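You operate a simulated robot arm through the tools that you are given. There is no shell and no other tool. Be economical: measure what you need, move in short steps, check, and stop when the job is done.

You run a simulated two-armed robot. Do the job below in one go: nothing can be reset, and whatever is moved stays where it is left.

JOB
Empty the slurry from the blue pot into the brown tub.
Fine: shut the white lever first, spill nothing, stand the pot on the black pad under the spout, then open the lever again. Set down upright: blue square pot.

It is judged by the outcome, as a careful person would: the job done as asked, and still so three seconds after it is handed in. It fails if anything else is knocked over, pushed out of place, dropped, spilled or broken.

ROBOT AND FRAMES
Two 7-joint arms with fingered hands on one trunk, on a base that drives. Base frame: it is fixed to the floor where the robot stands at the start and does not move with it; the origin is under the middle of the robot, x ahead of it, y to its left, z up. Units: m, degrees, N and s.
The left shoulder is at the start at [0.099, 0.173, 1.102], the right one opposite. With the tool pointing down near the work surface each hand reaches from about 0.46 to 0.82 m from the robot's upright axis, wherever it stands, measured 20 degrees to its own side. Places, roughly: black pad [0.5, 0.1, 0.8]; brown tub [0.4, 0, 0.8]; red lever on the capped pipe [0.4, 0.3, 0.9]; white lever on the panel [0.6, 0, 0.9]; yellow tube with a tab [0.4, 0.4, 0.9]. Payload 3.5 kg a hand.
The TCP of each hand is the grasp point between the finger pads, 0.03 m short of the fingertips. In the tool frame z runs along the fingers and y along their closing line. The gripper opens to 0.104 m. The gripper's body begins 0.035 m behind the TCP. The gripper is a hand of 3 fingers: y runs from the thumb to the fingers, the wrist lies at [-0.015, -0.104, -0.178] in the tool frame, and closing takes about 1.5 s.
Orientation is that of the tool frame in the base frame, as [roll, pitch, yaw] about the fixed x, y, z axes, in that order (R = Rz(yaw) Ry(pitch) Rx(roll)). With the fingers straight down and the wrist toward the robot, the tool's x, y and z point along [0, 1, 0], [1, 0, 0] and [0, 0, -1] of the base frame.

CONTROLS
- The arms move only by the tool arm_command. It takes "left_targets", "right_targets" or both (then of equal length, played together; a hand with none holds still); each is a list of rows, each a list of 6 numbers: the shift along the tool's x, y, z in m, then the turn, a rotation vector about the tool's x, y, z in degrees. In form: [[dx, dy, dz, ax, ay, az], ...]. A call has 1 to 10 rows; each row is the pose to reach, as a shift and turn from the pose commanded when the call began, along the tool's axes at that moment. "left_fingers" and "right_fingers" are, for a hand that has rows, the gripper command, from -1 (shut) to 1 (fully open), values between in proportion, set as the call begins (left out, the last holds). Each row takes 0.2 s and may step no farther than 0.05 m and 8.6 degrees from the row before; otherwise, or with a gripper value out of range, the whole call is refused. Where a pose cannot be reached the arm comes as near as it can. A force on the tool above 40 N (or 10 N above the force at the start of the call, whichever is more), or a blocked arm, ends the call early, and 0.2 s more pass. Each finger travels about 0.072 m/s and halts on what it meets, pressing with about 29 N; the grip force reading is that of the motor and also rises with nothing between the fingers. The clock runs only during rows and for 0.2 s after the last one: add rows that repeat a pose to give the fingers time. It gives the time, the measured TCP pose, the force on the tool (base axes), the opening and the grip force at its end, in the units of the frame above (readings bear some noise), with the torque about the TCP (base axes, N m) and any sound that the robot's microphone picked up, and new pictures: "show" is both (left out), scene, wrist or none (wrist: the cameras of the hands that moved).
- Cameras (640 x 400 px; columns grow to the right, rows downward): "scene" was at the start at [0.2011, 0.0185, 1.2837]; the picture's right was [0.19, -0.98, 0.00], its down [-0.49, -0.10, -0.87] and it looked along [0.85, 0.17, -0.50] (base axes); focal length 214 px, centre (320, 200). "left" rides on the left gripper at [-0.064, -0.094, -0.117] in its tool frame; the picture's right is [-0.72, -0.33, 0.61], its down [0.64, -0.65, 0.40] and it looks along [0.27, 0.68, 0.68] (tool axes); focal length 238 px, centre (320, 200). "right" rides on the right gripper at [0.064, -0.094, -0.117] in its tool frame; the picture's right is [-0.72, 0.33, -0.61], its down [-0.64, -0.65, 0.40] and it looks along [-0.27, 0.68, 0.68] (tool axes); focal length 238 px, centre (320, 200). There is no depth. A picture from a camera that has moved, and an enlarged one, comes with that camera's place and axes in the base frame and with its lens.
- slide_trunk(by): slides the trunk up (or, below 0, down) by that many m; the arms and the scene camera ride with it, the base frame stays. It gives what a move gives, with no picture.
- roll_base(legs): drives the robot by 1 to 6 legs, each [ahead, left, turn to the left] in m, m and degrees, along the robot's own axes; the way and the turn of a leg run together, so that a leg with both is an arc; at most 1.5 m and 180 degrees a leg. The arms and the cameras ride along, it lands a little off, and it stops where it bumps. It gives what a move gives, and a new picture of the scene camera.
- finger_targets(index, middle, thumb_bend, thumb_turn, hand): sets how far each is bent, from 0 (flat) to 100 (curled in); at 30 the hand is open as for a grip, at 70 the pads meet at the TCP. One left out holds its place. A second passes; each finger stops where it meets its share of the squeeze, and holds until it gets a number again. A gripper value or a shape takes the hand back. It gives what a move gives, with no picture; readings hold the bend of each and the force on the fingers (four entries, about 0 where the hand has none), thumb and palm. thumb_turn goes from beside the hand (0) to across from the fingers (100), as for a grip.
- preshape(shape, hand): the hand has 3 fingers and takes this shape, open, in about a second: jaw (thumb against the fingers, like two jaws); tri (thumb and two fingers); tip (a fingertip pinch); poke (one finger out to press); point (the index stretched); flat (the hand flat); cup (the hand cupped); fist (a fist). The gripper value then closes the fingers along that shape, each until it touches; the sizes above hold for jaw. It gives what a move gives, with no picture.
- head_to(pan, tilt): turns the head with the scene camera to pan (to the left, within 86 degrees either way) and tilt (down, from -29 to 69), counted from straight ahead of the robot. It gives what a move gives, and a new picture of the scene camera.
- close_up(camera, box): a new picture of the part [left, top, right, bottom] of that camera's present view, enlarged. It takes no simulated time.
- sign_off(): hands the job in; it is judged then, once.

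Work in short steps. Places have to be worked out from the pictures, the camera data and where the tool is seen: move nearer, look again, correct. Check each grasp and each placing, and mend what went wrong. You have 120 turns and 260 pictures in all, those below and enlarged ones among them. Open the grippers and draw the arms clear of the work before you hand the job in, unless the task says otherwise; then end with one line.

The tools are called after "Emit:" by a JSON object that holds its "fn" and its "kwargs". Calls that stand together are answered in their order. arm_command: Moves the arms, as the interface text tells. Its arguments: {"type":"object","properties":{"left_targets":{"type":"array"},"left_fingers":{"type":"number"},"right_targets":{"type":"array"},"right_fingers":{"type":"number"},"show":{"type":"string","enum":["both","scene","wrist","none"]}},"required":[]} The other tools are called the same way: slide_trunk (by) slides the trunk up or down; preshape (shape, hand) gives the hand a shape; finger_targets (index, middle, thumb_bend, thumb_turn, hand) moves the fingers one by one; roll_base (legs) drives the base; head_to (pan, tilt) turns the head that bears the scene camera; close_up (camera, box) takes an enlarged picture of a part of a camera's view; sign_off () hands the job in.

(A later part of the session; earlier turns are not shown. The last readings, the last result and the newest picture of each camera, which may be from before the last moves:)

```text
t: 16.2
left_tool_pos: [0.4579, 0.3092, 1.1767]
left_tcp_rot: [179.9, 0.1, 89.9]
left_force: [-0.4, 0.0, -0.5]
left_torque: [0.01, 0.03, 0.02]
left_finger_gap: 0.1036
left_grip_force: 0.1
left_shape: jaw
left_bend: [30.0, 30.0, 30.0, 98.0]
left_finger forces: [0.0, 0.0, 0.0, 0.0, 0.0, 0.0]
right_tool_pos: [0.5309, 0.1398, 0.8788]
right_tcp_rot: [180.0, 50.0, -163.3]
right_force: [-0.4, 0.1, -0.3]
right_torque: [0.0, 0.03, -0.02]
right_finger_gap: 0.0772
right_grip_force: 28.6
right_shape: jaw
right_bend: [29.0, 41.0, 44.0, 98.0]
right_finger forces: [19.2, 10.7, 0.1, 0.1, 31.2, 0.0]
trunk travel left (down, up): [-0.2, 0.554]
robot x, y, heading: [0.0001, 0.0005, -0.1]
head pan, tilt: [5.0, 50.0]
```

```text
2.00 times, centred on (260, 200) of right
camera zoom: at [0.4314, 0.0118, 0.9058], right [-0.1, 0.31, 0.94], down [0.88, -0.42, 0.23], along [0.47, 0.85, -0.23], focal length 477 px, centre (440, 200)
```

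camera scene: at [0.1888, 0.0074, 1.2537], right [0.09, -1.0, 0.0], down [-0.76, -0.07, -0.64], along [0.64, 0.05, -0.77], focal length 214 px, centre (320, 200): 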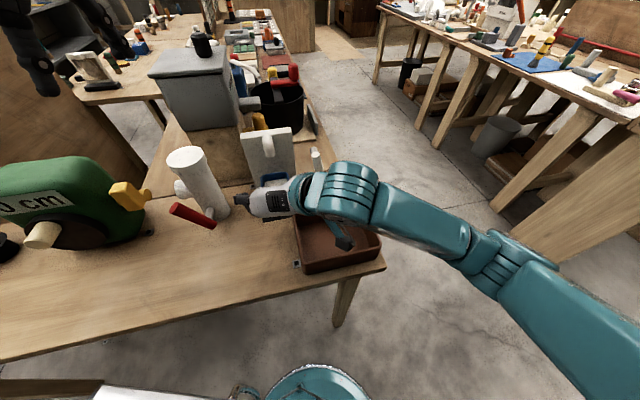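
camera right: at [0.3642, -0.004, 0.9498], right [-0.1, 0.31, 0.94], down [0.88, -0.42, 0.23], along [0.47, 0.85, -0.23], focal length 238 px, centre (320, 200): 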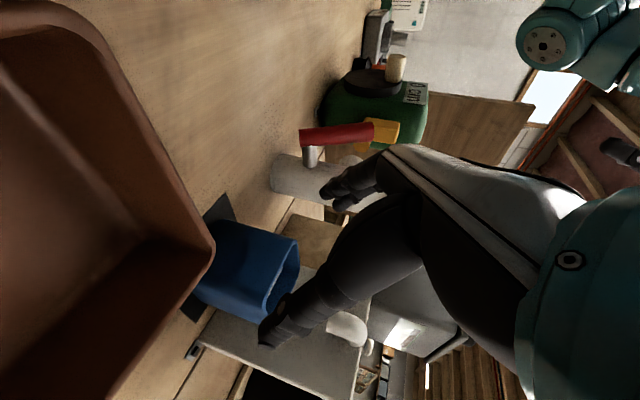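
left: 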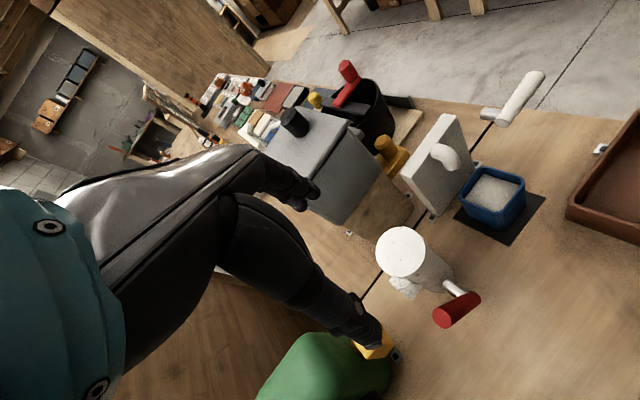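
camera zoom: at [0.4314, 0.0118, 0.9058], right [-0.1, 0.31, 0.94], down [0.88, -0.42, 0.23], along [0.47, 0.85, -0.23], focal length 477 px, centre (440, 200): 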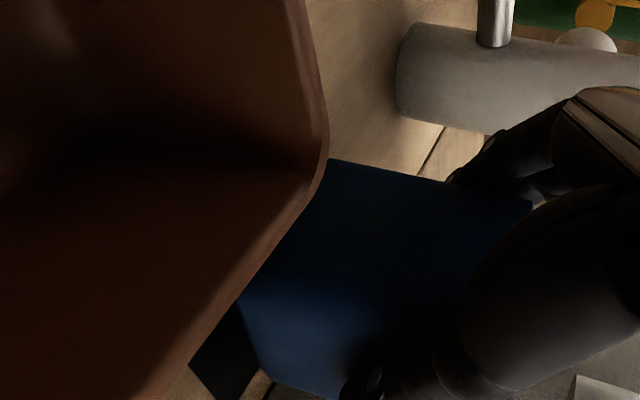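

Pot lifted and held well. I draw it back out from under the spout with little rise, then lift it clear.

Emit:
{"fn": "arm_command", "kwargs": {"right_targets": [[0.0058, 0, -0.0147, 0, 0, 0], [0.0155, 0, -0.0262, 0, 0, 0], [0.0174, 0, -0.0441, 0, 0, 0], [0.0124, 0, -0.0614, 0, 0, 0], [0.0022, 0, -0.0804, 0, 0, 0], [-0.0086, 0, -0.0986, 0, 0, 0], [-0.0207, 0, -0.1153, 0, 0, 0], [-0.0328, 0, -0.132, 0, 0, 0]]}}

Emit:
{"fn": "close_up", "kwargs": {"camera": "left", "box": [400, 60, 640, 250]}}

```text
t: 18.0
left_tool_pos: [0.4579, 0.3092, 1.1762]
left_tcp_rot: [180.0, -0.1, 89.9]
left_force: [-0.2, 0.5, 0.0]
left_torque: [-0.05, 0.01, -0.01]
left_finger_gap: 0.104
left_grip_force: 0.0
left_shape: jaw
left_bend: [30.0, 30.0, 30.0, 98.0]
left_finger forces: [0.1, 0.0, 0.1, 0.0, 0.1, 0.0]
right_tool_pos: [0.4541, 0.1175, 0.99]
right_tcp_rot: [-179.9, 50.0, -163.1]
right_force: [1.0, 0.1, -1.8]
right_torque: [0.0, 0.02, 0.02]
right_finger_gap: 0.0768
right_grip_force: 28.9
right_shape: jaw
right_bend: [73.0, 41.0, 43.0, 99.0]
right_finger forces: [19.8, 10.6, 0.0, 0.0, 30.9, 0.0]
trunk travel left (down, up): [-0.2, 0.554]
robot x, y, heading: [0.0025, -0.0017, -0.1]
head pan, tilt: [5.0, 50.0]
camera scene: at [0.1888, 0.0071, 1.2537], right [0.09, -1.0, 0.0], down [-0.76, -0.07, -0.64], along [0.64, 0.06, -0.77], focal length 214 px, centre (320, 200)
camera right: at [0.3552, -0.011, 1.0164], right [-0.1, 0.31, 0.94], down [0.88, -0.42, 0.23], along [0.47, 0.85, -0.23], focal length 238 px, centre (320, 200)
```

scene: 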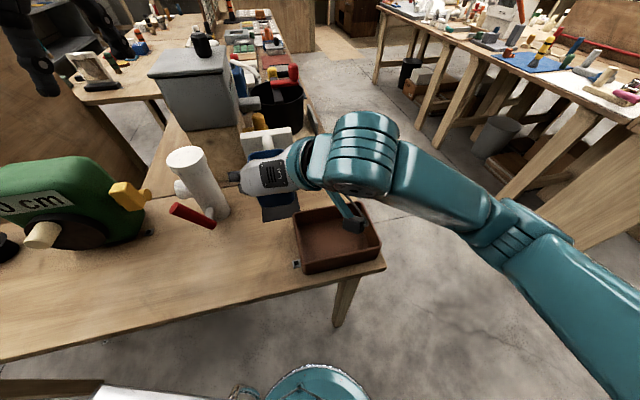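
right: 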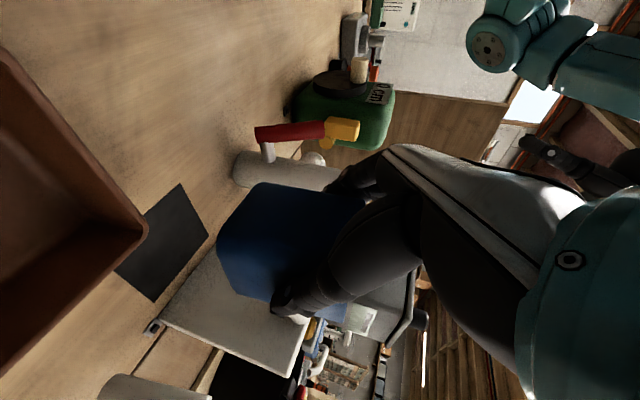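

```text
2.11 times, centred on (520, 155) of left
camera zoom: at [0.3638, 0.2454, 1.2934], right [-0.33, -0.72, -0.61], down [-0.65, 0.64, -0.4], along [0.68, 0.27, -0.68], focal length 502 px, centre (-101, 295)
```

zoom: 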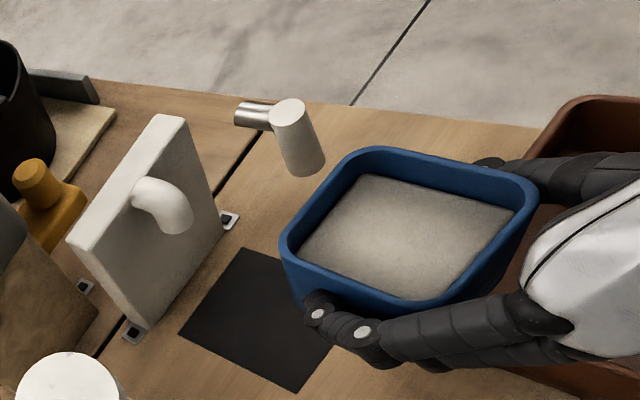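

The pot is clear and level, nothing spilled. I carry it smoothly over the tub, right of its centre, because it will pour leftward.

Emit:
{"fn": "arm_command", "kwargs": {"right_targets": [[0.0065, -0.0144, -0.0023, 0, 0, 0], [0.0146, -0.0324, -0.0052, 0, 0, 0], [0.0228, -0.0503, -0.0081, 0, 0, 0], [0.0309, -0.0683, -0.011, 0, 0, 0], [0.0391, -0.0863, -0.0139, 0, 0, 0], [0.0472, -0.1043, -0.0168, 0, 0, 0], [0.0553, -0.1222, -0.0197, 0, 0, 0], [0.0618, -0.1366, -0.022, 0, 0, 0], [0.0651, -0.1438, -0.0232, 0, 0, 0], [0.0651, -0.1438, -0.0232, 0, 0, 0]]}}

Emit:
{"fn": "close_up", "kwargs": {"camera": "scene", "box": [220, 130, 460, 290]}}

```text
t: 20.2
left_tool_pos: [0.4567, 0.3093, 1.1751]
left_tcp_rot: [180.0, 0.0, 89.9]
left_force: [-0.1, 0.3, -0.2]
left_torque: [0.01, -0.01, -0.02]
left_finger_gap: 0.1037
left_grip_force: 0.0
left_shape: jaw
left_bend: [30.0, 30.0, 30.0, 98.0]
left_finger forces: [0.0, 0.0, 0.1, 0.0, 0.1, 0.1]
right_tool_pos: [0.4361, -0.0393, 0.9534]
right_tcp_rot: [-179.9, 50.1, -163.3]
right_force: [0.2, -0.2, -1.5]
right_torque: [-0.02, 0.03, 0.02]
right_finger_gap: 0.077
right_grip_force: 29.2
right_shape: jaw
right_bend: [73.0, 41.0, 43.0, 99.0]
right_finger forces: [19.6, 10.5, 0.0, 0.1, 30.4, 0.0]
trunk travel left (down, up): [-0.2, 0.554]
robot x, y, heading: [-0.001, -0.0004, 0.0]
head pan, tilt: [5.0, 50.0]
camera scene: at [0.1889, 0.0071, 1.2536], right [0.09, -1.0, 0.0], down [-0.76, -0.07, -0.64], along [0.64, 0.06, -0.77], focal length 214 px, centre (320, 200)
camera right: at [0.3387, -0.1662, 0.9802], right [-0.1, 0.31, 0.94], down [0.88, -0.42, 0.23], along [0.47, 0.85, -0.23], focal length 238 px, centre (320, 200)
```

scene: 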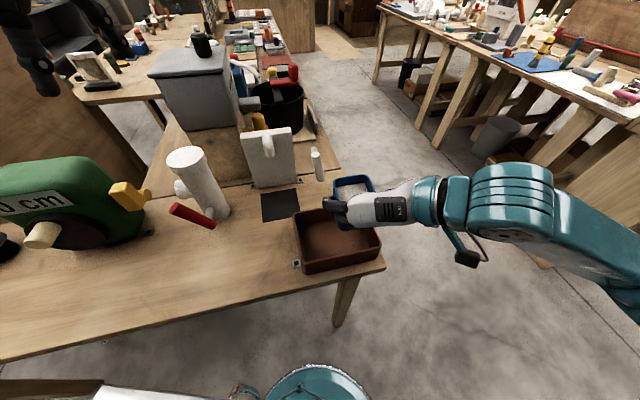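
right: 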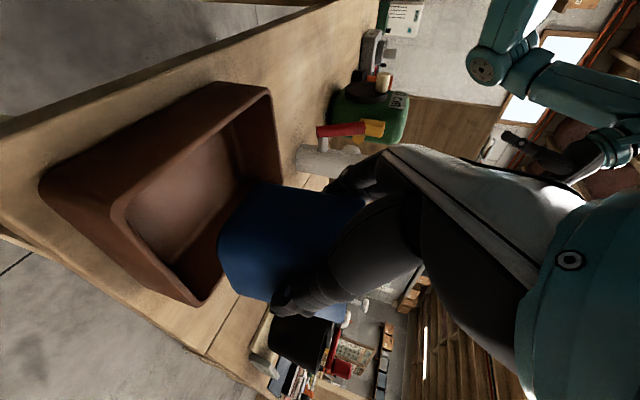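

```text
2.50 times, centred on (340, 210) of scene
camera zoom: at [0.1889, 0.0071, 1.2536], right [0.09, -1.0, 0.0], down [-0.76, -0.07, -0.64], along [0.64, 0.06, -0.77], focal length 536 px, centre (270, 175)
```

zoom: 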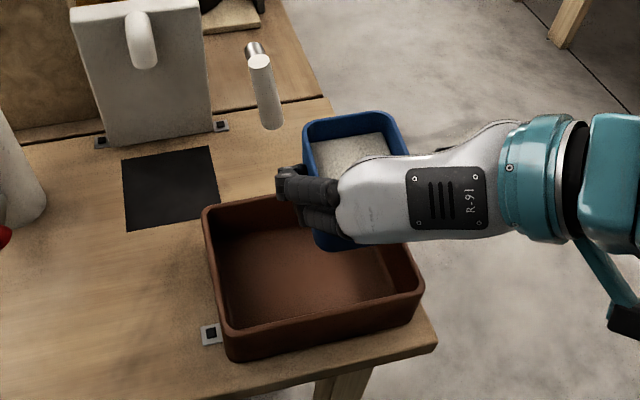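

The pot is over the tub's right half as planned. I begin to roll it leftward about the horizontal forward axis, the first 40° slowly.

Emit:
{"fn": "arm_command", "kwargs": {"right_targets": [[0, 0, 0, 2.6, 0, -3.1], [0, 0, 0, 5.1, 0, -6.1], [0, 0, 0, 7.7, 0, -9.2], [0, 0, 0, 10.3, 0, -12.3], [0, 0, 0, 12.9, 0, -15.3], [0, 0, 0, 15.4, 0, -18.4], [0, 0, 0, 18, 0, -21.4], [0, 0, 0, 20.6, 0, -24.5], [0, 0, 0, 23.1, 0, -27.6], [0, 0, 0, 25.7, 0, -30.6]], "show": "scene"}}

Emit:
{"fn": "close_up", "kwargs": {"camera": "scene", "box": [220, 130, 460, 290]}}

Emit:
{"fn": "close_up", "kwargs": {"camera": "left", "box": [400, 60, 640, 280]}}

```text
t: 22.4
left_tool_pos: [0.4574, 0.3093, 1.1777]
left_tcp_rot: [180.0, 0.1, 89.8]
left_force: [0.7, 0.3, 0.3]
left_torque: [-0.03, 0.0, 0.02]
left_finger_gap: 0.1039
left_grip_force: 0.1
left_shape: jaw
left_bend: [30.0, 30.0, 30.0, 98.0]
left_finger forces: [0.1, 0.0, 0.0, 0.1, 0.0, 0.0]
right_tool_pos: [0.4368, -0.0378, 0.9548]
right_tcp_rot: [-127.3, 36.0, -125.7]
right_force: [-0.2, 0.1, -0.9]
right_torque: [-0.01, 0.02, -0.02]
right_finger_gap: 0.0767
right_grip_force: 29.0
right_shape: jaw
right_bend: [73.0, 41.0, 43.0, 99.0]
right_finger forces: [19.5, 10.5, 0.0, 0.0, 29.7, 0.0]
trunk travel left (down, up): [-0.2, 0.554]
robot x, y, heading: [0.0015, 0.0004, -0.1]
head pan, tilt: [5.0, 50.0]
camera scene: at [0.1889, 0.0072, 1.2536], right [0.09, -1.0, 0.0], down [-0.76, -0.07, -0.64], along [0.64, 0.06, -0.77], focal length 214 px, centre (320, 200)
```

scene: 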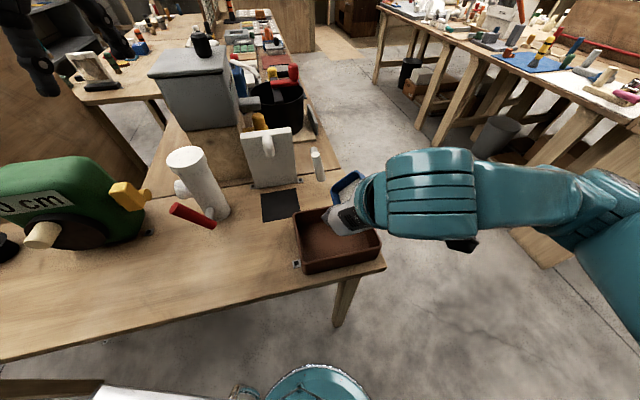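

```text
2.50 times, centred on (340, 210) of scene
camera zoom: at [0.1889, 0.0072, 1.2536], right [0.09, -1.0, 0.0], down [-0.76, -0.07, -0.64], along [0.64, 0.06, -0.77], focal length 536 px, centre (270, 175)
```

zoom: 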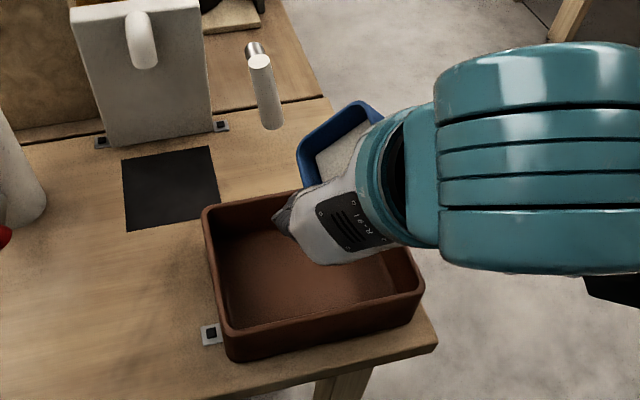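

```text
1.82 times, centred on (520, 170) of left
camera zoom: at [0.3639, 0.2455, 1.2934], right [-0.33, -0.72, -0.61], down [-0.65, 0.64, -0.4], along [0.68, 0.27, -0.68], focal length 433 px, centre (-44, 254)
```

zoom: 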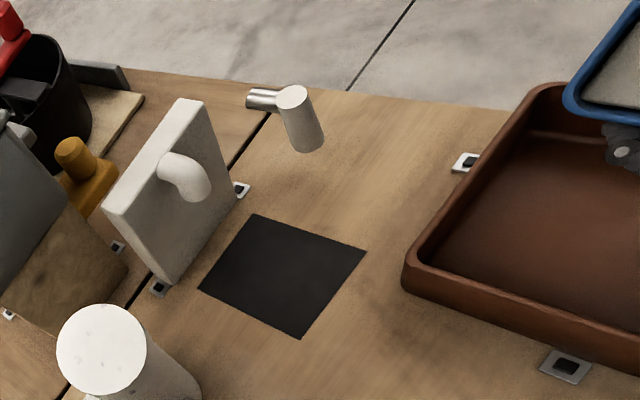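

At 40° the slurry holds, still in the pot. I shift back 8 mm to centre over the tub, and turn the left hand's camera right to watch.

Emit:
{"fn": "arm_command", "kwargs": {"left_targets": [[0, 0, 0, 0, 0, 8], [0, 0, 0, 0, 0, 16], [0, 0, 0, 0, 0, 24]], "right_targets": [[0.002, 0, -0.002, 0, 0, 0], [0.004, 0, -0.004, 0, 0, 0], [0.0051, 0, -0.0061, 0, 0, 0]], "show": "none"}}

Emit:
{"fn": "close_up", "kwargs": {"camera": "left", "box": [320, 40, 640, 280]}}

```text
t: 23.2
left_tool_pos: [0.4583, 0.3081, 1.1765]
left_tcp_rot: [180.0, 0.0, 65.8]
left_force: [0.0, -0.5, 0.2]
left_torque: [-0.04, -0.02, -0.04]
left_finger_gap: 0.1038
left_grip_force: 0.1
left_shape: jaw
left_bend: [30.0, 30.0, 30.0, 98.0]
left_finger forces: [0.0, 0.1, 0.0, 0.0, 0.0, 0.0]
right_tool_pos: [0.4294, -0.0398, 0.9545]
right_tcp_rot: [-127.4, 36.0, -125.8]
right_force: [-0.3, -0.4, -0.5]
right_torque: [0.04, 0.04, 0.01]
right_finger_gap: 0.077
right_grip_force: 29.4
right_shape: jaw
right_bend: [73.0, 41.0, 43.0, 99.0]
right_finger forces: [19.4, 10.5, 0.0, 0.0, 29.7, 0.0]
trunk travel left (down, up): [-0.2, 0.554]
robot x, y, heading: [-0.0, -0.0031, -0.2]
head pan, tilt: [5.0, 50.0]
```

```text
1.67 times, centred on (480, 160) of left
camera zoom: at [0.3463, 0.2894, 1.2932], right [-0.59, -0.52, -0.61], down [-0.33, 0.85, -0.4], along [0.73, -0.04, -0.68], focal length 397 px, centre (53, 267)
```

zoom: 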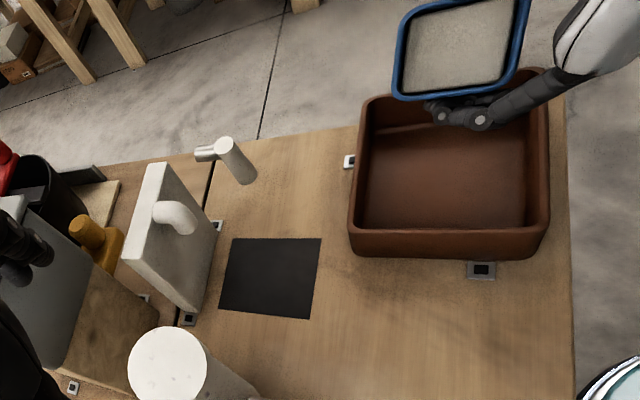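

Excellent view: the pot's lip is above the tub. I continue to ~85°.

Emit:
{"fn": "arm_command", "kwargs": {"right_targets": [[0, 0, 0, 2.9, 0, -3.4], [0, 0, 0, 5.8, 0, -6.9], [0, 0, 0, 8.7, 0, -10.3], [0, 0, 0, 11.6, 0, -13.8], [0, 0, 0, 14.5, 0, -17.2], [0, 0, 0, 17.4, 0, -20.7], [0, 0, 0, 20.3, 0, -24.1], [0, 0, 0, 23.1, 0, -27.6], [0, 0, 0, 26, 0, -31], [0, 0, 0, 28.9, 0, -34.5]], "show": "none"}}

Emit:
{"fn": "close_up", "kwargs": {"camera": "left", "box": [400, 40, 640, 220]}}

```text
t: 25.4
left_tool_pos: [0.4584, 0.3096, 1.1759]
left_tcp_rot: [180.0, 0.0, 66.0]
left_force: [0.3, 0.5, 0.1]
left_torque: [-0.01, 0.0, 0.02]
left_finger_gap: 0.1035
left_grip_force: 0.1
left_shape: jaw
left_bend: [30.0, 30.0, 30.0, 98.0]
left_finger forces: [0.1, 0.0, 0.0, 0.0, 0.1, 0.0]
right_tool_pos: [0.4292, -0.042, 0.9546]
right_tcp_rot: [-93.1, 3.8, -113.4]
right_force: [0.3, -0.3, -0.7]
right_torque: [0.01, 0.03, 0.01]
right_finger_gap: 0.0769
right_grip_force: 28.9
right_shape: jaw
right_bend: [73.0, 41.0, 43.0, 99.0]
right_finger forces: [19.3, 10.4, 0.1, 0.1, 29.2, 0.0]
trunk travel left (down, up): [-0.2, 0.554]
robot x, y, heading: [-0.0008, -0.0015, -0.3]
head pan, tilt: [5.0, 50.0]
```

```text
2.22 times, centred on (520, 130) of left
camera zoom: at [0.3461, 0.2893, 1.2932], right [-0.59, -0.52, -0.61], down [-0.33, 0.85, -0.4], along [0.73, -0.03, -0.68], focal length 530 px, centre (-124, 356)
```

zoom: 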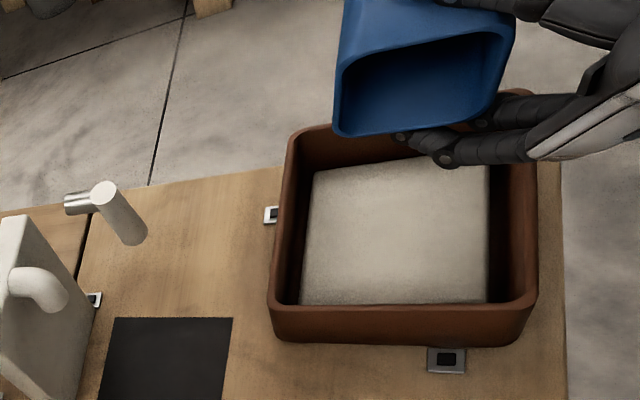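

The slurry is now in the tub and the pot looks empty. I tilt on to ~125° and hold to be sure it drains fully.

Emit:
{"fn": "arm_command", "kwargs": {"right_targets": [[0, 0, 0, 4.3, 0, -5.1], [0, 0, 0, 8.7, 0, -10.3], [0, 0, 0, 13, 0, -15.4], [0, 0, 0, 17.4, 0, -20.7], [0, 0, 0, 21.7, 0, -25.8], [0, 0, 0, 24.4, 0, -29.1], [0, 0, 0, 24.4, 0, -29.1], [0, 0, 0, 24.4, 0, -29.1], [0, 0, 0, 24.4, 0, -29.1], [0, 0, 0, 24.4, 0, -29.1]], "show": "none"}}

Emit:
{"fn": "close_up", "kwargs": {"camera": "left", "box": [400, 40, 640, 220]}}

Emit:
{"fn": "close_up", "kwargs": {"camera": "scene", "box": [220, 130, 460, 290]}}

```text
t: 27.6
left_tool_pos: [0.4583, 0.3087, 1.1773]
left_tcp_rot: [-180.0, 0.0, 65.9]
left_force: [-0.8, -0.3, -0.8]
left_torque: [-0.01, -0.01, -0.03]
left_finger_gap: 0.1038
left_grip_force: 0.1
left_shape: jaw
left_bend: [30.0, 30.0, 30.0, 98.0]
left_finger forces: [0.0, 0.0, 0.1, 0.0, 0.1, 0.0]
right_tool_pos: [0.4405, -0.0506, 0.9592]
right_tcp_rot: [-67.3, -24.7, -118.2]
right_force: [0.7, 0.4, -1.3]
right_torque: [0.03, 0.03, -0.01]
right_finger_gap: 0.0766
right_grip_force: 29.0
right_shape: jaw
right_bend: [73.0, 41.0, 43.0, 99.0]
right_finger forces: [19.0, 10.3, 0.0, 0.0, 29.0, 0.1]
right hand out of reach, approached as far as the arm can: row 6, 7, 8, 9, 10
trunk travel left (down, up): [-0.2, 0.554]
robot x, y, heading: [0.0001, -0.0052, -0.2]
head pan, tilt: [5.0, 50.0]
```

```text
2.22 times, centred on (520, 130) of left
camera zoom: at [0.3462, 0.2891, 1.2932], right [-0.59, -0.52, -0.61], down [-0.33, 0.85, -0.4], along [0.73, -0.03, -0.68], focal length 530 px, centre (-124, 356)
```

zoom: 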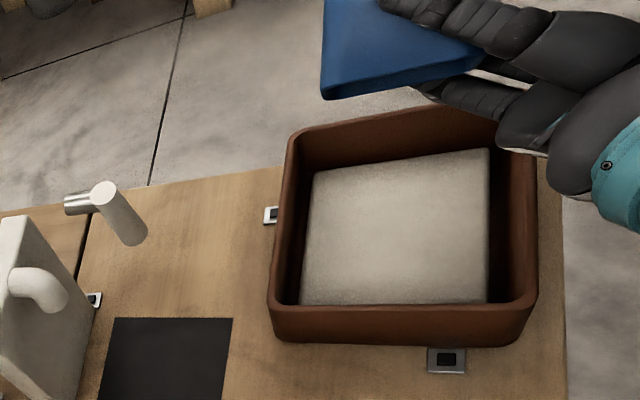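

```text
2.50 times, centred on (340, 210) of scene
camera zoom: at [0.1889, 0.007, 1.2536], right [0.09, -1.0, 0.0], down [-0.76, -0.07, -0.64], along [0.64, 0.06, -0.77], focal length 536 px, centre (270, 175)
```

zoom: 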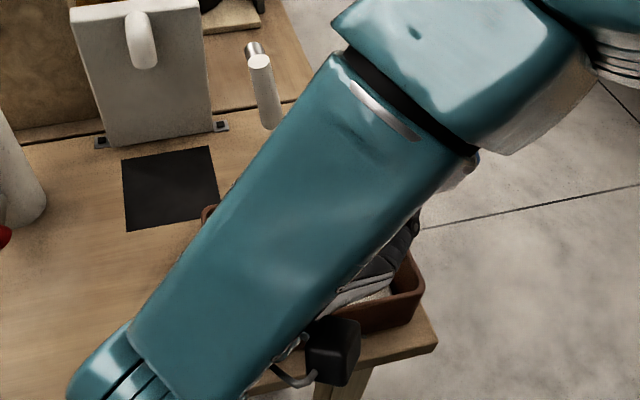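

The pot drained and everything is within the tub. I roll back upright.

Emit:
{"fn": "arm_command", "kwargs": {"right_targets": [[0, 0, 0, -4.3, 0, 5.1], [0, 0, 0, -8.7, 0, 10.3], [0, 0, 0, -13, 0, 15.4], [0, 0, 0, -17.4, 0, 20.7], [0, 0, 0, -21.7, 0, 25.8], [0, 0, 0, -27.1, 0, 32.3], [0, 0, 0, -32.6, 0, 38.8], [0, 0, 0, -38, 0, 45.2], [0, 0, 0, -43.4, 0, 51.7], [0, 0, 0, -48.8, 0, 58.2]], "show": "none"}}

Emit:
{"fn": "close_up", "kwargs": {"camera": "left", "box": [400, 40, 640, 220]}}

```text
t: 29.8
left_tool_pos: [0.4587, 0.3099, 1.1769]
left_tcp_rot: [179.9, 0.0, 65.9]
left_force: [0.0, -0.5, -0.1]
left_torque: [0.0, -0.02, -0.01]
left_finger_gap: 0.1036
left_grip_force: 0.0
left_shape: jaw
left_bend: [30.0, 30.0, 30.0, 98.0]
left_finger forces: [0.0, 0.0, 0.0, 0.1, 0.0, 0.1]
right_tool_pos: [0.4388, -0.0516, 0.959]
right_tcp_rot: [-120.9, 31.7, -122.3]
right_force: [0.0, -0.2, -1.1]
right_torque: [0.05, 0.05, -0.02]
right_finger_gap: 0.0769
right_grip_force: 29.2
right_shape: jaw
right_bend: [73.0, 41.0, 43.0, 99.0]
right_finger forces: [18.5, 10.3, 0.0, 0.1, 28.4, 0.0]
trunk travel left (down, up): [-0.2, 0.554]
robot x, y, heading: [-0.0003, -0.0016, -0.0]
head pan, tilt: [5.0, 50.0]
```

```text
2.22 times, centred on (520, 130) of left
camera zoom: at [0.3463, 0.2886, 1.2933], right [-0.59, -0.52, -0.61], down [-0.33, 0.85, -0.4], along [0.73, -0.03, -0.68], focal length 530 px, centre (-124, 356)
```

zoom: 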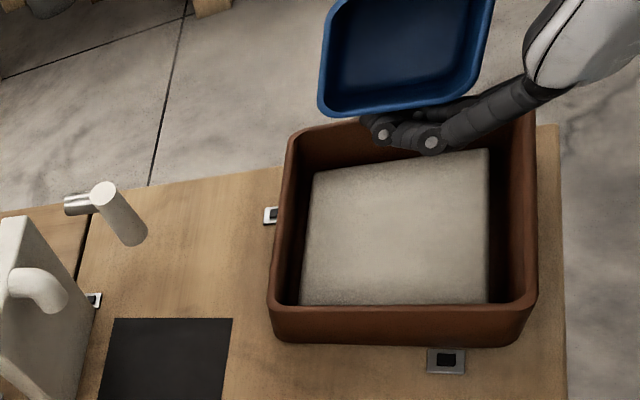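

About 47° remain; I finish levelling.

Emit:
{"fn": "arm_command", "kwargs": {"right_targets": [[0, 0, 0, -5, 0, 6], [0, 0, 0, -10.1, 0, 12], [0, 0, 0, -15.1, 0, 18], [0, 0, 0, -20.1, 0, 24], [0, 0, 0, -25.2, 0, 30], [0, 0, 0, -30.2, 0, 36]], "show": "none"}}

Emit:
{"fn": "close_up", "kwargs": {"camera": "left", "box": [320, 0, 640, 220]}}

Emit:
{"fn": "close_up", "kwargs": {"camera": "scene", "box": [220, 130, 460, 290]}}

```text
t: 31.2
left_tool_pos: [0.4571, 0.3089, 1.1758]
left_tcp_rot: [-180.0, 0.0, 65.9]
left_force: [-0.3, 0.7, -1.1]
left_torque: [0.01, 0.01, 0.01]
left_finger_gap: 0.1035
left_grip_force: 0.0
left_shape: jaw
left_bend: [30.0, 30.0, 30.0, 98.0]
left_finger forces: [0.0, 0.0, 0.0, 0.0, 0.1, 0.1]
right_tool_pos: [0.4397, -0.0508, 0.9595]
right_tcp_rot: [-179.9, 50.1, -163.1]
right_force: [-0.2, -0.1, -1.7]
right_torque: [0.0, 0.03, -0.01]
right_finger_gap: 0.0767
right_grip_force: 29.1
right_shape: jaw
right_bend: [73.0, 41.0, 43.0, 99.0]
right_finger forces: [18.2, 10.1, 0.0, 0.0, 28.6, 0.0]
trunk travel left (down, up): [-0.2, 0.554]
robot x, y, heading: [-0.0018, -0.001, 0.2]
head pan, tilt: [5.0, 50.0]
```

```text
1.82 times, centred on (480, 110) of left
camera zoom: at [0.3461, 0.2888, 1.2933], right [-0.59, -0.52, -0.61], down [-0.33, 0.85, -0.4], along [0.73, -0.03, -0.68], focal length 433 px, centre (29, 364)
```

zoom: 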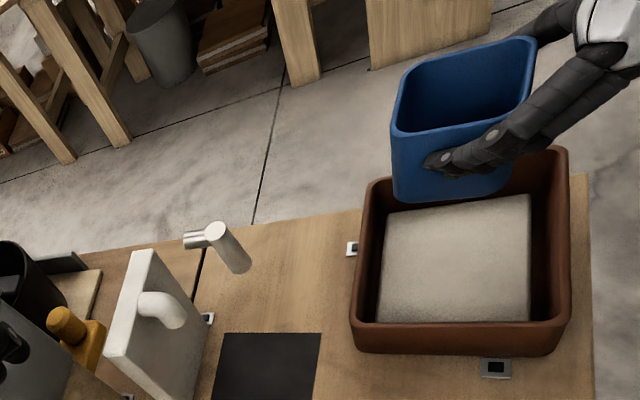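

```text
2.50 times, centred on (340, 210) of scene
camera zoom: at [0.1888, 0.0068, 1.2537], right [0.09, -1.0, 0.0], down [-0.76, -0.07, -0.64], along [0.64, 0.06, -0.77], focal length 536 px, centre (270, 175)
```

zoom: 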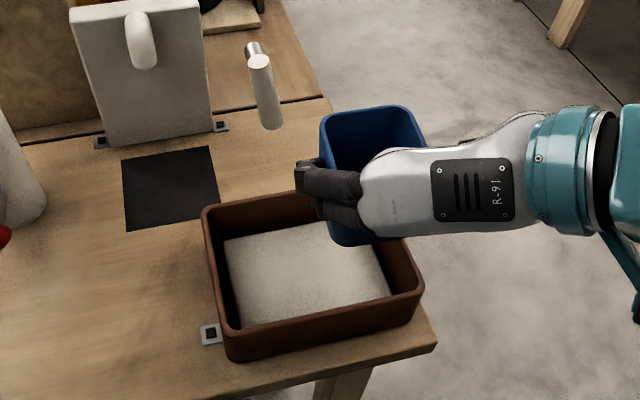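

Pot empty and upright. I carry it back to the point in front of the pad and turn the left camera back.

Emit:
{"fn": "arm_command", "kwargs": {"right_targets": [[-0.0128, 0.026, 0.0057, 0, 0, 0], [-0.0255, 0.052, 0.0114, 0, 0, 0], [-0.0383, 0.078, 0.0172, 0, 0, 0], [-0.051, 0.105, 0.0229, 0, 0, 0], [-0.0638, 0.131, 0.0286, 0, 0, 0], [-0.0638, 0.1567, 0.0286, 0, 0, 0]], "left_targets": [[0, 0, 0, 0, 0, -6], [0, 0, 0, 0, 0, -12], [0, 0, 0, 0, 0, -18], [0, 0, 0, 0, 0, -24], [0, 0, 0, 0, 0, -24], [0, 0, 0, 0, 0, -24]], "show": "none"}}

Emit:
{"fn": "close_up", "kwargs": {"camera": "left", "box": [400, 60, 640, 250]}}

Emit:
{"fn": "close_up", "kwargs": {"camera": "right", "box": [60, 140, 460, 390]}}

```text
t: 32.6
left_tool_pos: [0.4576, 0.3104, 1.1748]
left_tcp_rot: [180.0, 0.1, 90.0]
left_force: [0.7, 0.1, -0.3]
left_torque: [0.02, 0.02, -0.01]
left_finger_gap: 0.1039
left_grip_force: 0.1
left_shape: jaw
left_bend: [30.0, 30.0, 30.0, 98.0]
left_finger forces: [0.1, 0.0, 0.1, 0.0, 0.1, 0.0]
right_tool_pos: [0.4563, 0.1183, 0.9885]
right_tcp_rot: [-179.8, 50.1, -163.2]
right_force: [-0.3, -0.1, -0.5]
right_torque: [-0.02, 0.0, 0.0]
right_finger_gap: 0.0766
right_grip_force: 29.2
right_shape: jaw
right_bend: [73.0, 41.0, 43.0, 99.0]
right_finger forces: [18.1, 10.1, 0.0, 0.1, 28.4, 0.0]
trunk travel left (down, up): [-0.2, 0.554]
robot x, y, heading: [-0.0009, 0.0022, -0.0]
head pan, tilt: [5.0, 50.0]
```

```text
2.11 times, centred on (520, 155) of left
camera zoom: at [0.3638, 0.2463, 1.2927], right [-0.33, -0.72, -0.61], down [-0.65, 0.64, -0.4], along [0.68, 0.27, -0.68], focal length 502 px, centre (-101, 295)
```

zoom: 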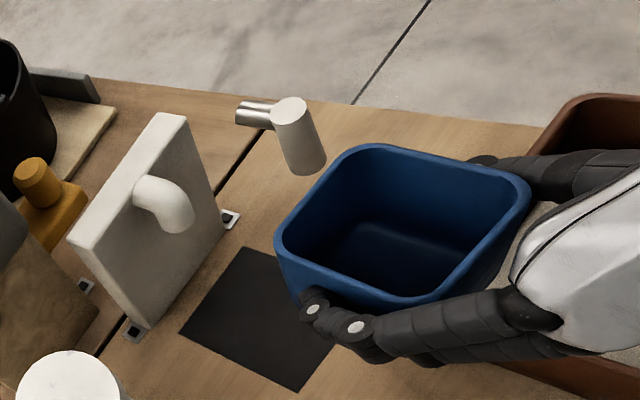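

```text
1.60 times, centred on (260, 265) of right
camera zoom: at [0.358, -0.01, 1.0156], right [-0.1, 0.31, 0.94], down [0.88, -0.42, 0.23], along [0.47, 0.85, -0.23], focal length 381 px, centre (416, 96)
```

zoom: 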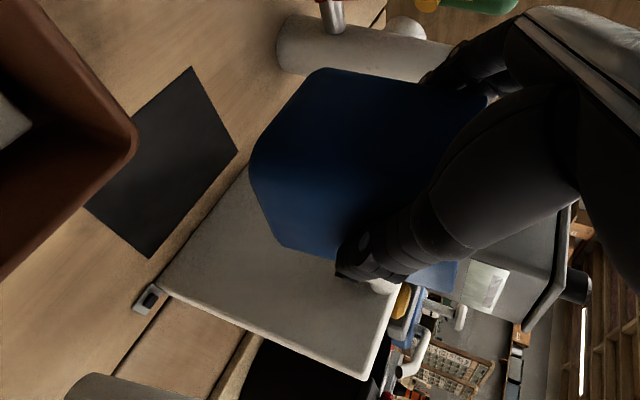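

Empty pot confirmed. I reverse the extraction path: down in front, then forward just above the pad.

Emit:
{"fn": "arm_command", "kwargs": {"right_targets": [[0.0134, 0, 0.0152, 0, 0, 0], [0.0255, 0, 0.0318, 0, 0, 0], [0.0364, 0, 0.0501, 0, 0, 0], [0.0465, 0, 0.069, 0, 0, 0], [0.0516, 0, 0.0864, 0, 0, 0], [0.0495, 0, 0.1043, 0, 0, 0], [0.0405, 0, 0.115, 0, 0, 0], [0.034, 0, 0.1259, 0, 0, 0]], "show": "none"}}

Emit:
{"fn": "close_up", "kwargs": {"camera": "left", "box": [400, 60, 640, 250]}}

Emit:
{"fn": "close_up", "kwargs": {"camera": "scene", "box": [200, 110, 400, 235]}}

```text
t: 34.4
left_tool_pos: [0.4578, 0.3099, 1.1767]
left_tcp_rot: [-180.0, 0.1, 89.8]
left_force: [0.1, 0.6, -0.5]
left_torque: [0.0, 0.05, -0.04]
left_finger_gap: 0.1037
left_grip_force: 0.1
left_shape: jaw
left_bend: [30.0, 30.0, 30.0, 98.0]
left_finger forces: [0.0, 0.0, 0.0, 0.0, 0.0, 0.0]
right_tool_pos: [0.5274, 0.1383, 0.8774]
right_tcp_rot: [-179.7, 50.0, -163.0]
right_force: [0.3, -0.1, -1.8]
right_torque: [-0.01, 0.02, 0.01]
right_finger_gap: 0.076
right_grip_force: 28.8
right_shape: jaw
right_bend: [74.0, 42.0, 41.0, 99.0]
right_finger forces: [17.9, 10.2, 0.0, 0.1, 28.0, 0.0]
trunk travel left (down, up): [-0.2, 0.554]
robot x, y, heading: [-0.0011, 0.0023, 0.1]
head pan, tilt: [5.0, 50.0]
```

```text
2.11 times, centred on (520, 155) of left
camera zoom: at [0.364, 0.2459, 1.2926], right [-0.33, -0.72, -0.61], down [-0.65, 0.64, -0.4], along [0.68, 0.27, -0.68], focal length 502 px, centre (-101, 295)
```

zoom: 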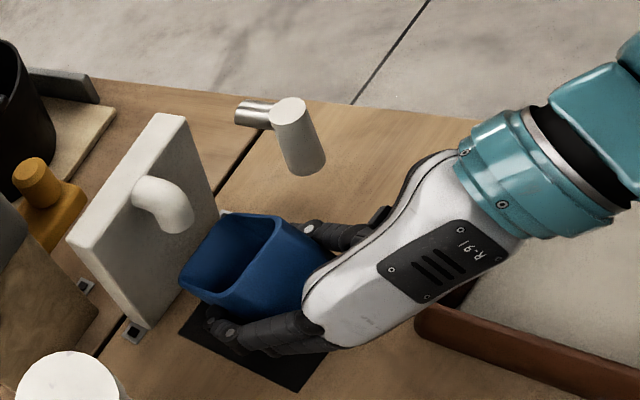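

```text
3.20 times, centred on (300, 172) of scene
camera zoom: at [0.189, 0.007, 1.2535], right [0.09, -1.0, 0.0], down [-0.76, -0.07, -0.64], along [0.64, 0.06, -0.77], focal length 686 px, centre (384, 288)
```

zoom: 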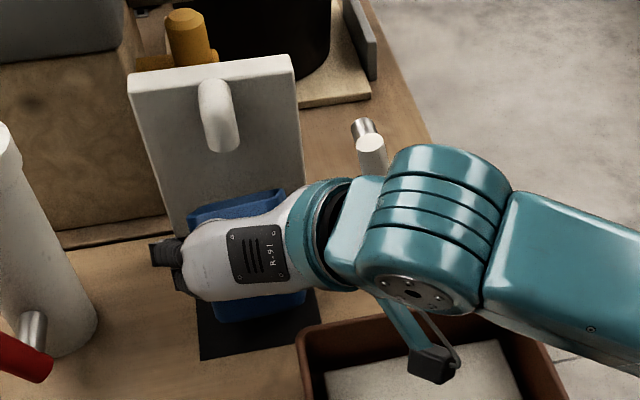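

The pot has swung forward about the finger axis in the grip — its base apparently brushed the tub's corner. I inspect before lowering.

Emit:
{"fn": "close_up", "kwargs": {"camera": "right", "box": [60, 80, 460, 330]}}

Emit:
{"fn": "close_up", "kwargs": {"camera": "left", "box": [440, 120, 560, 220]}}

```text
1.60 times, centred on (260, 205) of right
camera zoom: at [0.4287, 0.0106, 0.906], right [-0.1, 0.31, 0.94], down [0.88, -0.42, 0.23], along [0.47, 0.85, -0.23], focal length 381 px, centre (416, 192)
```

zoom: 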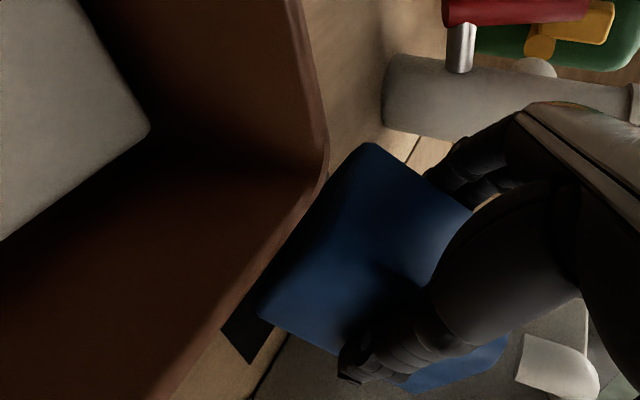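

```text
4.00 times, centred on (500, 170) of left
camera zoom: at [0.364, 0.2459, 1.2926], right [-0.33, -0.72, -0.61], down [-0.65, 0.64, -0.4], along [0.68, 0.27, -0.68], focal length 953 px, centre (-400, 320)
```

zoom: 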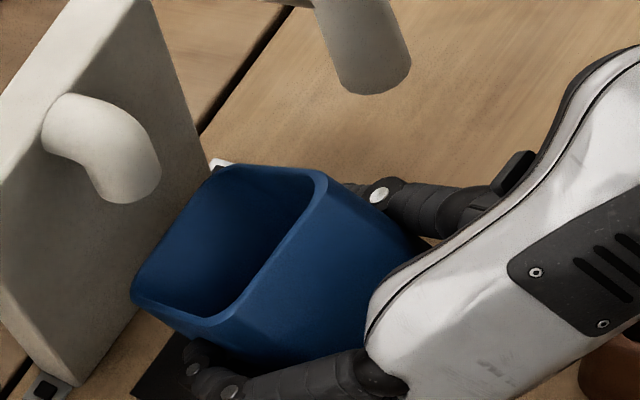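

The pot is pitched forward roughly 35° in the grip but still firmly held and empty. I'll pitch the hand up 15° to undo part of this while raising 1 cm, then let contact with the pad square it.

Emit:
{"fn": "arm_command", "kwargs": {"right_targets": [[-0.0077, 0, -0.0064, 0, 0, 0], [-0.0077, 0, -0.0064, 0, -5, 0], [-0.0077, 0, -0.0064, 0, -10, 0], [-0.0077, 0, -0.0064, 0, -15, 0]], "show": "none"}}

Emit:
{"fn": "close_up", "kwargs": {"camera": "left", "box": [420, 90, 600, 230]}}

Emit:
{"fn": "close_up", "kwargs": {"camera": "right", "box": [60, 80, 460, 330]}}

```text
t: 35.4
left_tool_pos: [0.4572, 0.3113, 1.1752]
left_tcp_rot: [-180.0, 0.0, 90.0]
left_force: [0.2, -0.8, -0.4]
left_torque: [-0.01, -0.03, 0.02]
left_finger_gap: 0.1035
left_grip_force: 0.1
left_shape: jaw
left_bend: [30.0, 30.0, 30.0, 98.0]
left_finger forces: [0.0, 0.0, 0.0, 0.0, 0.0, 0.1]
right_tool_pos: [0.5253, 0.1389, 0.8915]
right_tcp_rot: [-179.8, 65.2, -163.2]
right_force: [0.4, 0.2, -0.5]
right_torque: [-0.03, 0.04, -0.02]
right_finger_gap: 0.076
right_grip_force: 29.3
right_shape: jaw
right_bend: [74.0, 42.0, 41.0, 99.0]
right_finger forces: [17.8, 10.1, 0.0, 0.0, 27.9, 0.0]
trunk travel left (down, up): [-0.2, 0.554]
robot x, y, heading: [-0.0002, 0.0007, -0.2]
head pan, tilt: [5.0, 50.0]
```

```text
2.86 times, centred on (510, 160) of left
camera zoom: at [0.3639, 0.2459, 1.2927], right [-0.33, -0.72, -0.61], down [-0.65, 0.64, -0.4], along [0.68, 0.27, -0.68], focal length 681 px, centre (-223, 314)
```

zoom: 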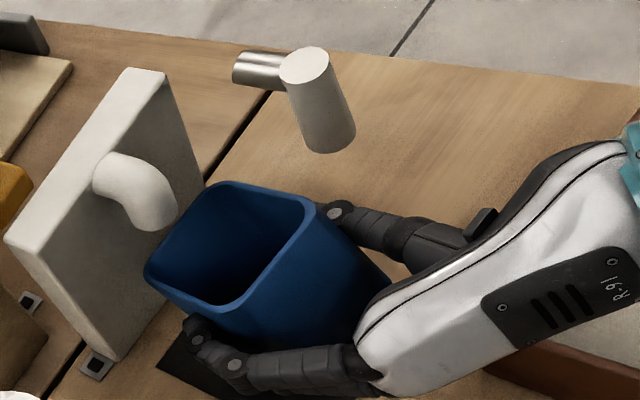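

```text
1.60 times, centred on (260, 205) of right
camera zoom: at [0.4268, 0.0105, 0.8831], right [-0.34, 0.24, 0.91], down [0.8, -0.44, 0.41], along [0.5, 0.86, -0.04], focal length 381 px, centre (416, 192)
```

zoom: 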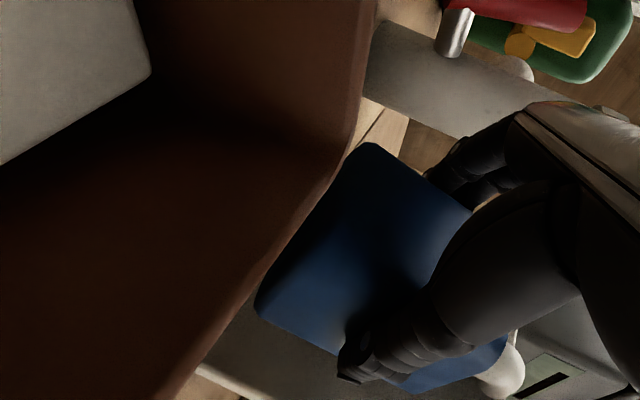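

Tilt is reduced. I lower until the leading base edge is near the pad, moving 1 cm forward on the way.

Emit:
{"fn": "arm_command", "kwargs": {"right_targets": [[0.0113, 0, 0.0053, 0, 0, 0], [0.0199, 0, 0.0093, 0, 0, 0], [0.0157, 0, 0.0184, 0, 0, 0], [0.0184, 0, 0.0196, 0, 0, 0], [0.021, 0, 0.0208, 0, 0, 0]], "show": "none"}}

Emit:
{"fn": "close_up", "kwargs": {"camera": "left", "box": [420, 90, 600, 230]}}

Emit:
{"fn": "close_up", "kwargs": {"camera": "scene", "box": [220, 130, 380, 230]}}

```text
t: 36.6
left_tool_pos: [0.4555, 0.3094, 1.1779]
left_tcp_rot: [179.9, 0.0, 89.9]
left_force: [0.6, -0.3, -0.3]
left_torque: [0.0, -0.01, 0.05]
left_finger_gap: 0.1037
left_grip_force: 0.0
left_shape: jaw
left_bend: [30.0, 30.0, 30.0, 98.0]
left_finger forces: [0.0, 0.0, 0.0, 0.0, 0.0, 0.0]
right_tool_pos: [0.5354, 0.1415, 0.8681]
right_tcp_rot: [179.7, 65.4, -163.4]
right_force: [-2.0, -0.6, 8.5]
right_torque: [0.24, -0.15, 0.0]
right_finger_gap: 0.0764
right_grip_force: 28.5
right_shape: jaw
right_bend: [74.0, 42.0, 41.0, 100.0]
right_finger forces: [17.0, 10.4, 0.1, 0.0, 29.7, 0.0]
trunk travel left (down, up): [-0.2, 0.554]
robot x, y, heading: [0.0015, 0.002, -0.2]
head pan, tilt: [5.0, 50.0]
```

```text
2.86 times, centred on (510, 160) of left
camera zoom: at [0.3628, 0.2455, 1.2934], right [-0.33, -0.72, -0.61], down [-0.65, 0.64, -0.4], along [0.68, 0.27, -0.68], focal length 681 px, centre (-223, 314)
```

zoom: 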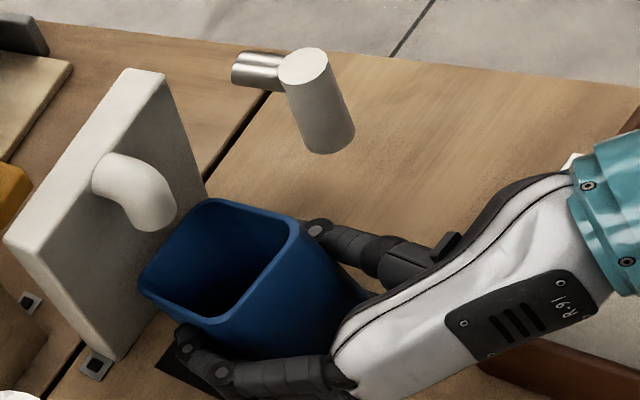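

```text
4.00 times, centred on (300, 180) of scene
camera zoom: at [0.1878, 0.0066, 1.254], right [0.09, -1.0, 0.0], down [-0.76, -0.07, -0.64], along [0.64, 0.06, -0.77], focal length 858 px, centre (400, 280)
```

zoom: 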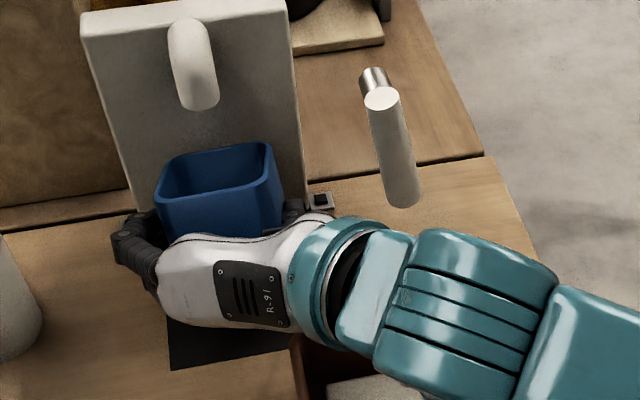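

Contact reading: 8.5 N up at a point ~25 mm forward of the TCP – the pot's leading base edge. Moving down and slightly back will rock it upright.

Emit:
{"fn": "arm_command", "kwargs": {"right_targets": [[0.003, 0, -0.0018, 0, 0, 0], [0.0061, 0, -0.0037, 0, 0, 0], [0.0091, 0, -0.0056, 0, 0, 0], [0.0122, 0, -0.0075, 0, 0, 0]], "show": "none"}}

Emit:
{"fn": "close_up", "kwargs": {"camera": "left", "box": [420, 90, 600, 230]}}

Emit:
{"fn": "close_up", "kwargs": {"camera": "scene", "box": [220, 130, 380, 230]}}

```text
t: 37.6
left_tool_pos: [0.4562, 0.3087, 1.1767]
left_tcp_rot: [179.9, 0.0, 89.9]
left_force: [-0.4, -0.9, 0.3]
left_torque: [0.01, 0.0, -0.02]
left_finger_gap: 0.1037
left_grip_force: 0.0
left_shape: jaw
left_bend: [30.0, 30.0, 30.0, 98.0]
left_finger forces: [0.1, 0.0, 0.1, 0.0, 0.0, 0.0]
right_tool_pos: [0.5237, 0.1391, 0.8588]
right_tcp_rot: [-179.9, 65.2, -163.1]
right_force: [-3.1, 0.3, 17.0]
right_torque: [0.67, -0.54, 0.1]
right_finger_gap: 0.0765
right_grip_force: 28.9
right_shape: jaw
right_bend: [74.0, 41.0, 41.0, 100.0]
right_finger forces: [17.0, 11.0, 0.1, 0.0, 29.5, 0.0]
trunk travel left (down, up): [-0.2, 0.554]
robot x, y, heading: [0.0005, -0.0003, 0.3]
head pan, tilt: [5.0, 50.0]
```

```text
2.86 times, centred on (510, 160) of left
camera zoom: at [0.362, 0.2454, 1.2935], right [-0.33, -0.72, -0.61], down [-0.65, 0.64, -0.4], along [0.69, 0.27, -0.68], focal length 681 px, centre (-223, 314)
```

zoom: 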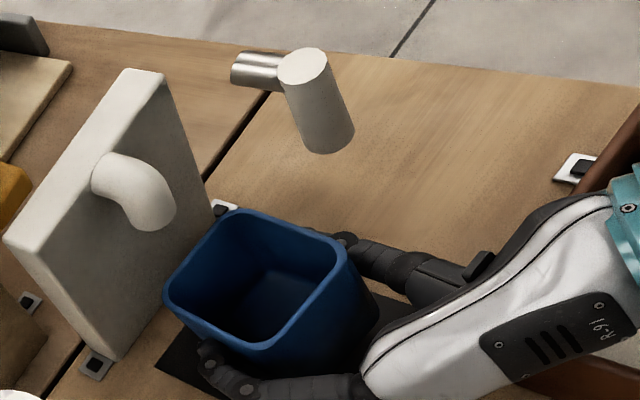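

```text
4.00 times, centred on (300, 180) of scene
camera zoom: at [0.1871, 0.0066, 1.254], right [0.09, -1.0, 0.0], down [-0.76, -0.07, -0.64], along [0.64, 0.06, -0.77], focal length 858 px, centre (400, 280)
```

zoom: 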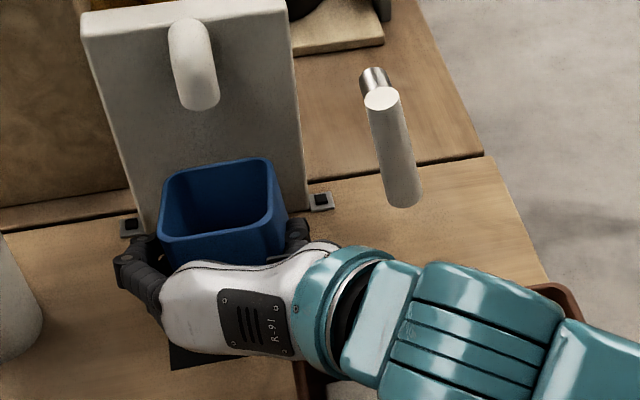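

It is righting itself, nearly level now. One more small step of the same motion.

Emit:
{"fn": "arm_command", "kwargs": {"right_targets": [[0.002, 0, -0.002, 0, 0, 0], [0.0045, 0, -0.004, 0, 0, 0], [0.0065, 0, -0.006, 0, 0, 0]], "show": "none"}}

Emit:
{"fn": "close_up", "kwargs": {"camera": "left", "box": [420, 90, 600, 230]}}

Emit:
{"fn": "close_up", "kwargs": {"camera": "scene", "box": [220, 130, 380, 230]}}

```text
t: 38.4
left_tool_pos: [0.4573, 0.3106, 1.1766]
left_tcp_rot: [179.9, -0.1, 90.0]
left_force: [-0.5, 0.3, 0.3]
left_torque: [-0.03, -0.03, 0.02]
left_finger_gap: 0.1032
left_grip_force: 0.0
left_shape: jaw
left_bend: [30.0, 30.0, 30.0, 98.0]
left_finger forces: [0.0, 0.0, 0.0, 0.0, 0.0, 0.0]
right_tool_pos: [0.5185, 0.1355, 0.8551]
right_tcp_rot: [179.9, 65.5, -163.4]
right_force: [11.0, 7.1, 21.2]
right_torque: [0.06, 0.01, 0.24]
right_finger_gap: 0.0766
right_grip_force: 29.0
right_shape: jaw
right_bend: [74.0, 41.0, 41.0, 100.0]
right_finger forces: [18.0, 11.4, 0.0, 0.0, 39.8, 0.0]
trunk travel left (down, up): [-0.2, 0.554]
robot x, y, heading: [-0.0016, 0.001, 0.0]
head pan, tilt: [5.0, 50.0]
```

```text
2.86 times, centred on (510, 160) of left
camera zoom: at [0.3634, 0.2464, 1.293], right [-0.33, -0.72, -0.61], down [-0.65, 0.64, -0.4], along [0.68, 0.27, -0.68], focal length 681 px, centre (-223, 314)
```

zoom: 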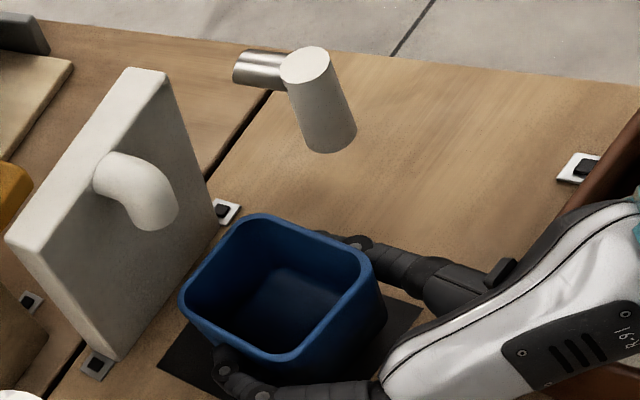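

```text
4.00 times, centred on (300, 180) of scene
camera zoom: at [0.1885, 0.0075, 1.2539], right [0.09, -1.0, 0.0], down [-0.76, -0.07, -0.64], along [0.64, 0.06, -0.77], focal length 858 px, centre (400, 280)
```

zoom: 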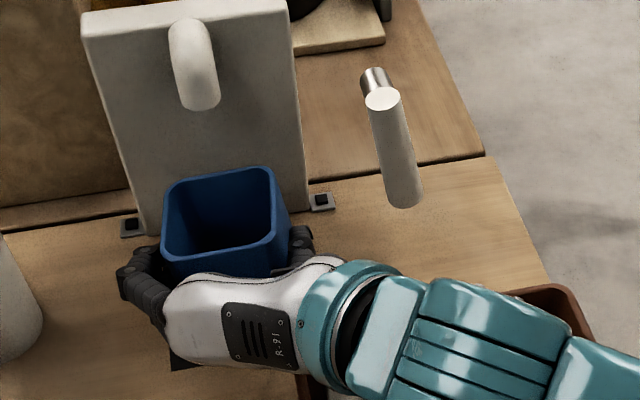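

Nearly level; the reading now shows forward push on the hand (13 N), so I relieve 3 mm forward and up, then open.

Emit:
{"fn": "arm_command", "kwargs": {"right_targets": [[-0.0031, 0, 0.0019, 0, 0, 0], [-0.0031, 0, 0.0019, 0, 0, 0]], "show": "none"}}

Emit:
{"fn": "close_up", "kwargs": {"camera": "right", "box": [60, 80, 460, 330]}}

```text
t: 39.0
left_tool_pos: [0.4564, 0.3108, 1.1766]
left_tcp_rot: [179.9, -0.1, 90.0]
left_force: [-0.3, 0.0, -0.9]
left_torque: [-0.02, 0.01, 0.01]
left_finger_gap: 0.1038
left_grip_force: 0.0
left_shape: jaw
left_bend: [30.0, 30.0, 30.0, 98.0]
left_finger forces: [0.1, 0.1, 0.0, 0.0, 0.0, 0.0]
right_tool_pos: [0.5189, 0.1356, 0.8558]
right_tcp_rot: [-179.8, 65.2, -163.0]
right_force: [-1.3, 2.3, 17.3]
right_torque: [0.31, -0.28, 0.12]
right_finger_gap: 0.0766
right_grip_force: 28.9
right_shape: jaw
right_bend: [74.0, 41.0, 41.0, 100.0]
right_finger forces: [17.5, 10.9, 0.1, 0.0, 34.6, 0.0]
trunk travel left (down, up): [-0.2, 0.554]
robot x, y, heading: [-0.0043, 0.0002, -0.1]
head pan, tilt: [5.0, 50.0]
```

```text
1.60 times, centred on (260, 205) of right
camera zoom: at [0.4195, 0.0081, 0.8475], right [-0.34, 0.24, 0.91], down [0.8, -0.44, 0.41], along [0.5, 0.86, -0.04], focal length 381 px, centre (416, 192)
```

zoom: 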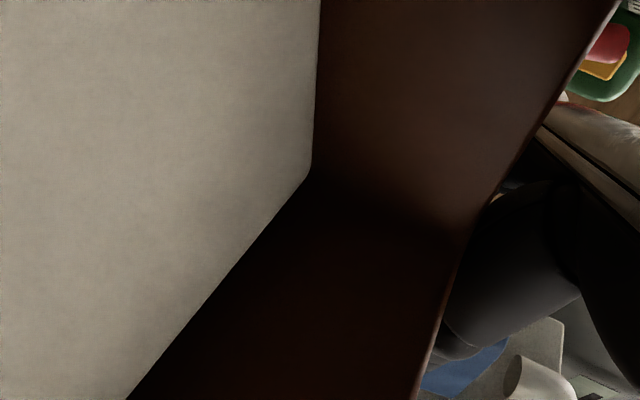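

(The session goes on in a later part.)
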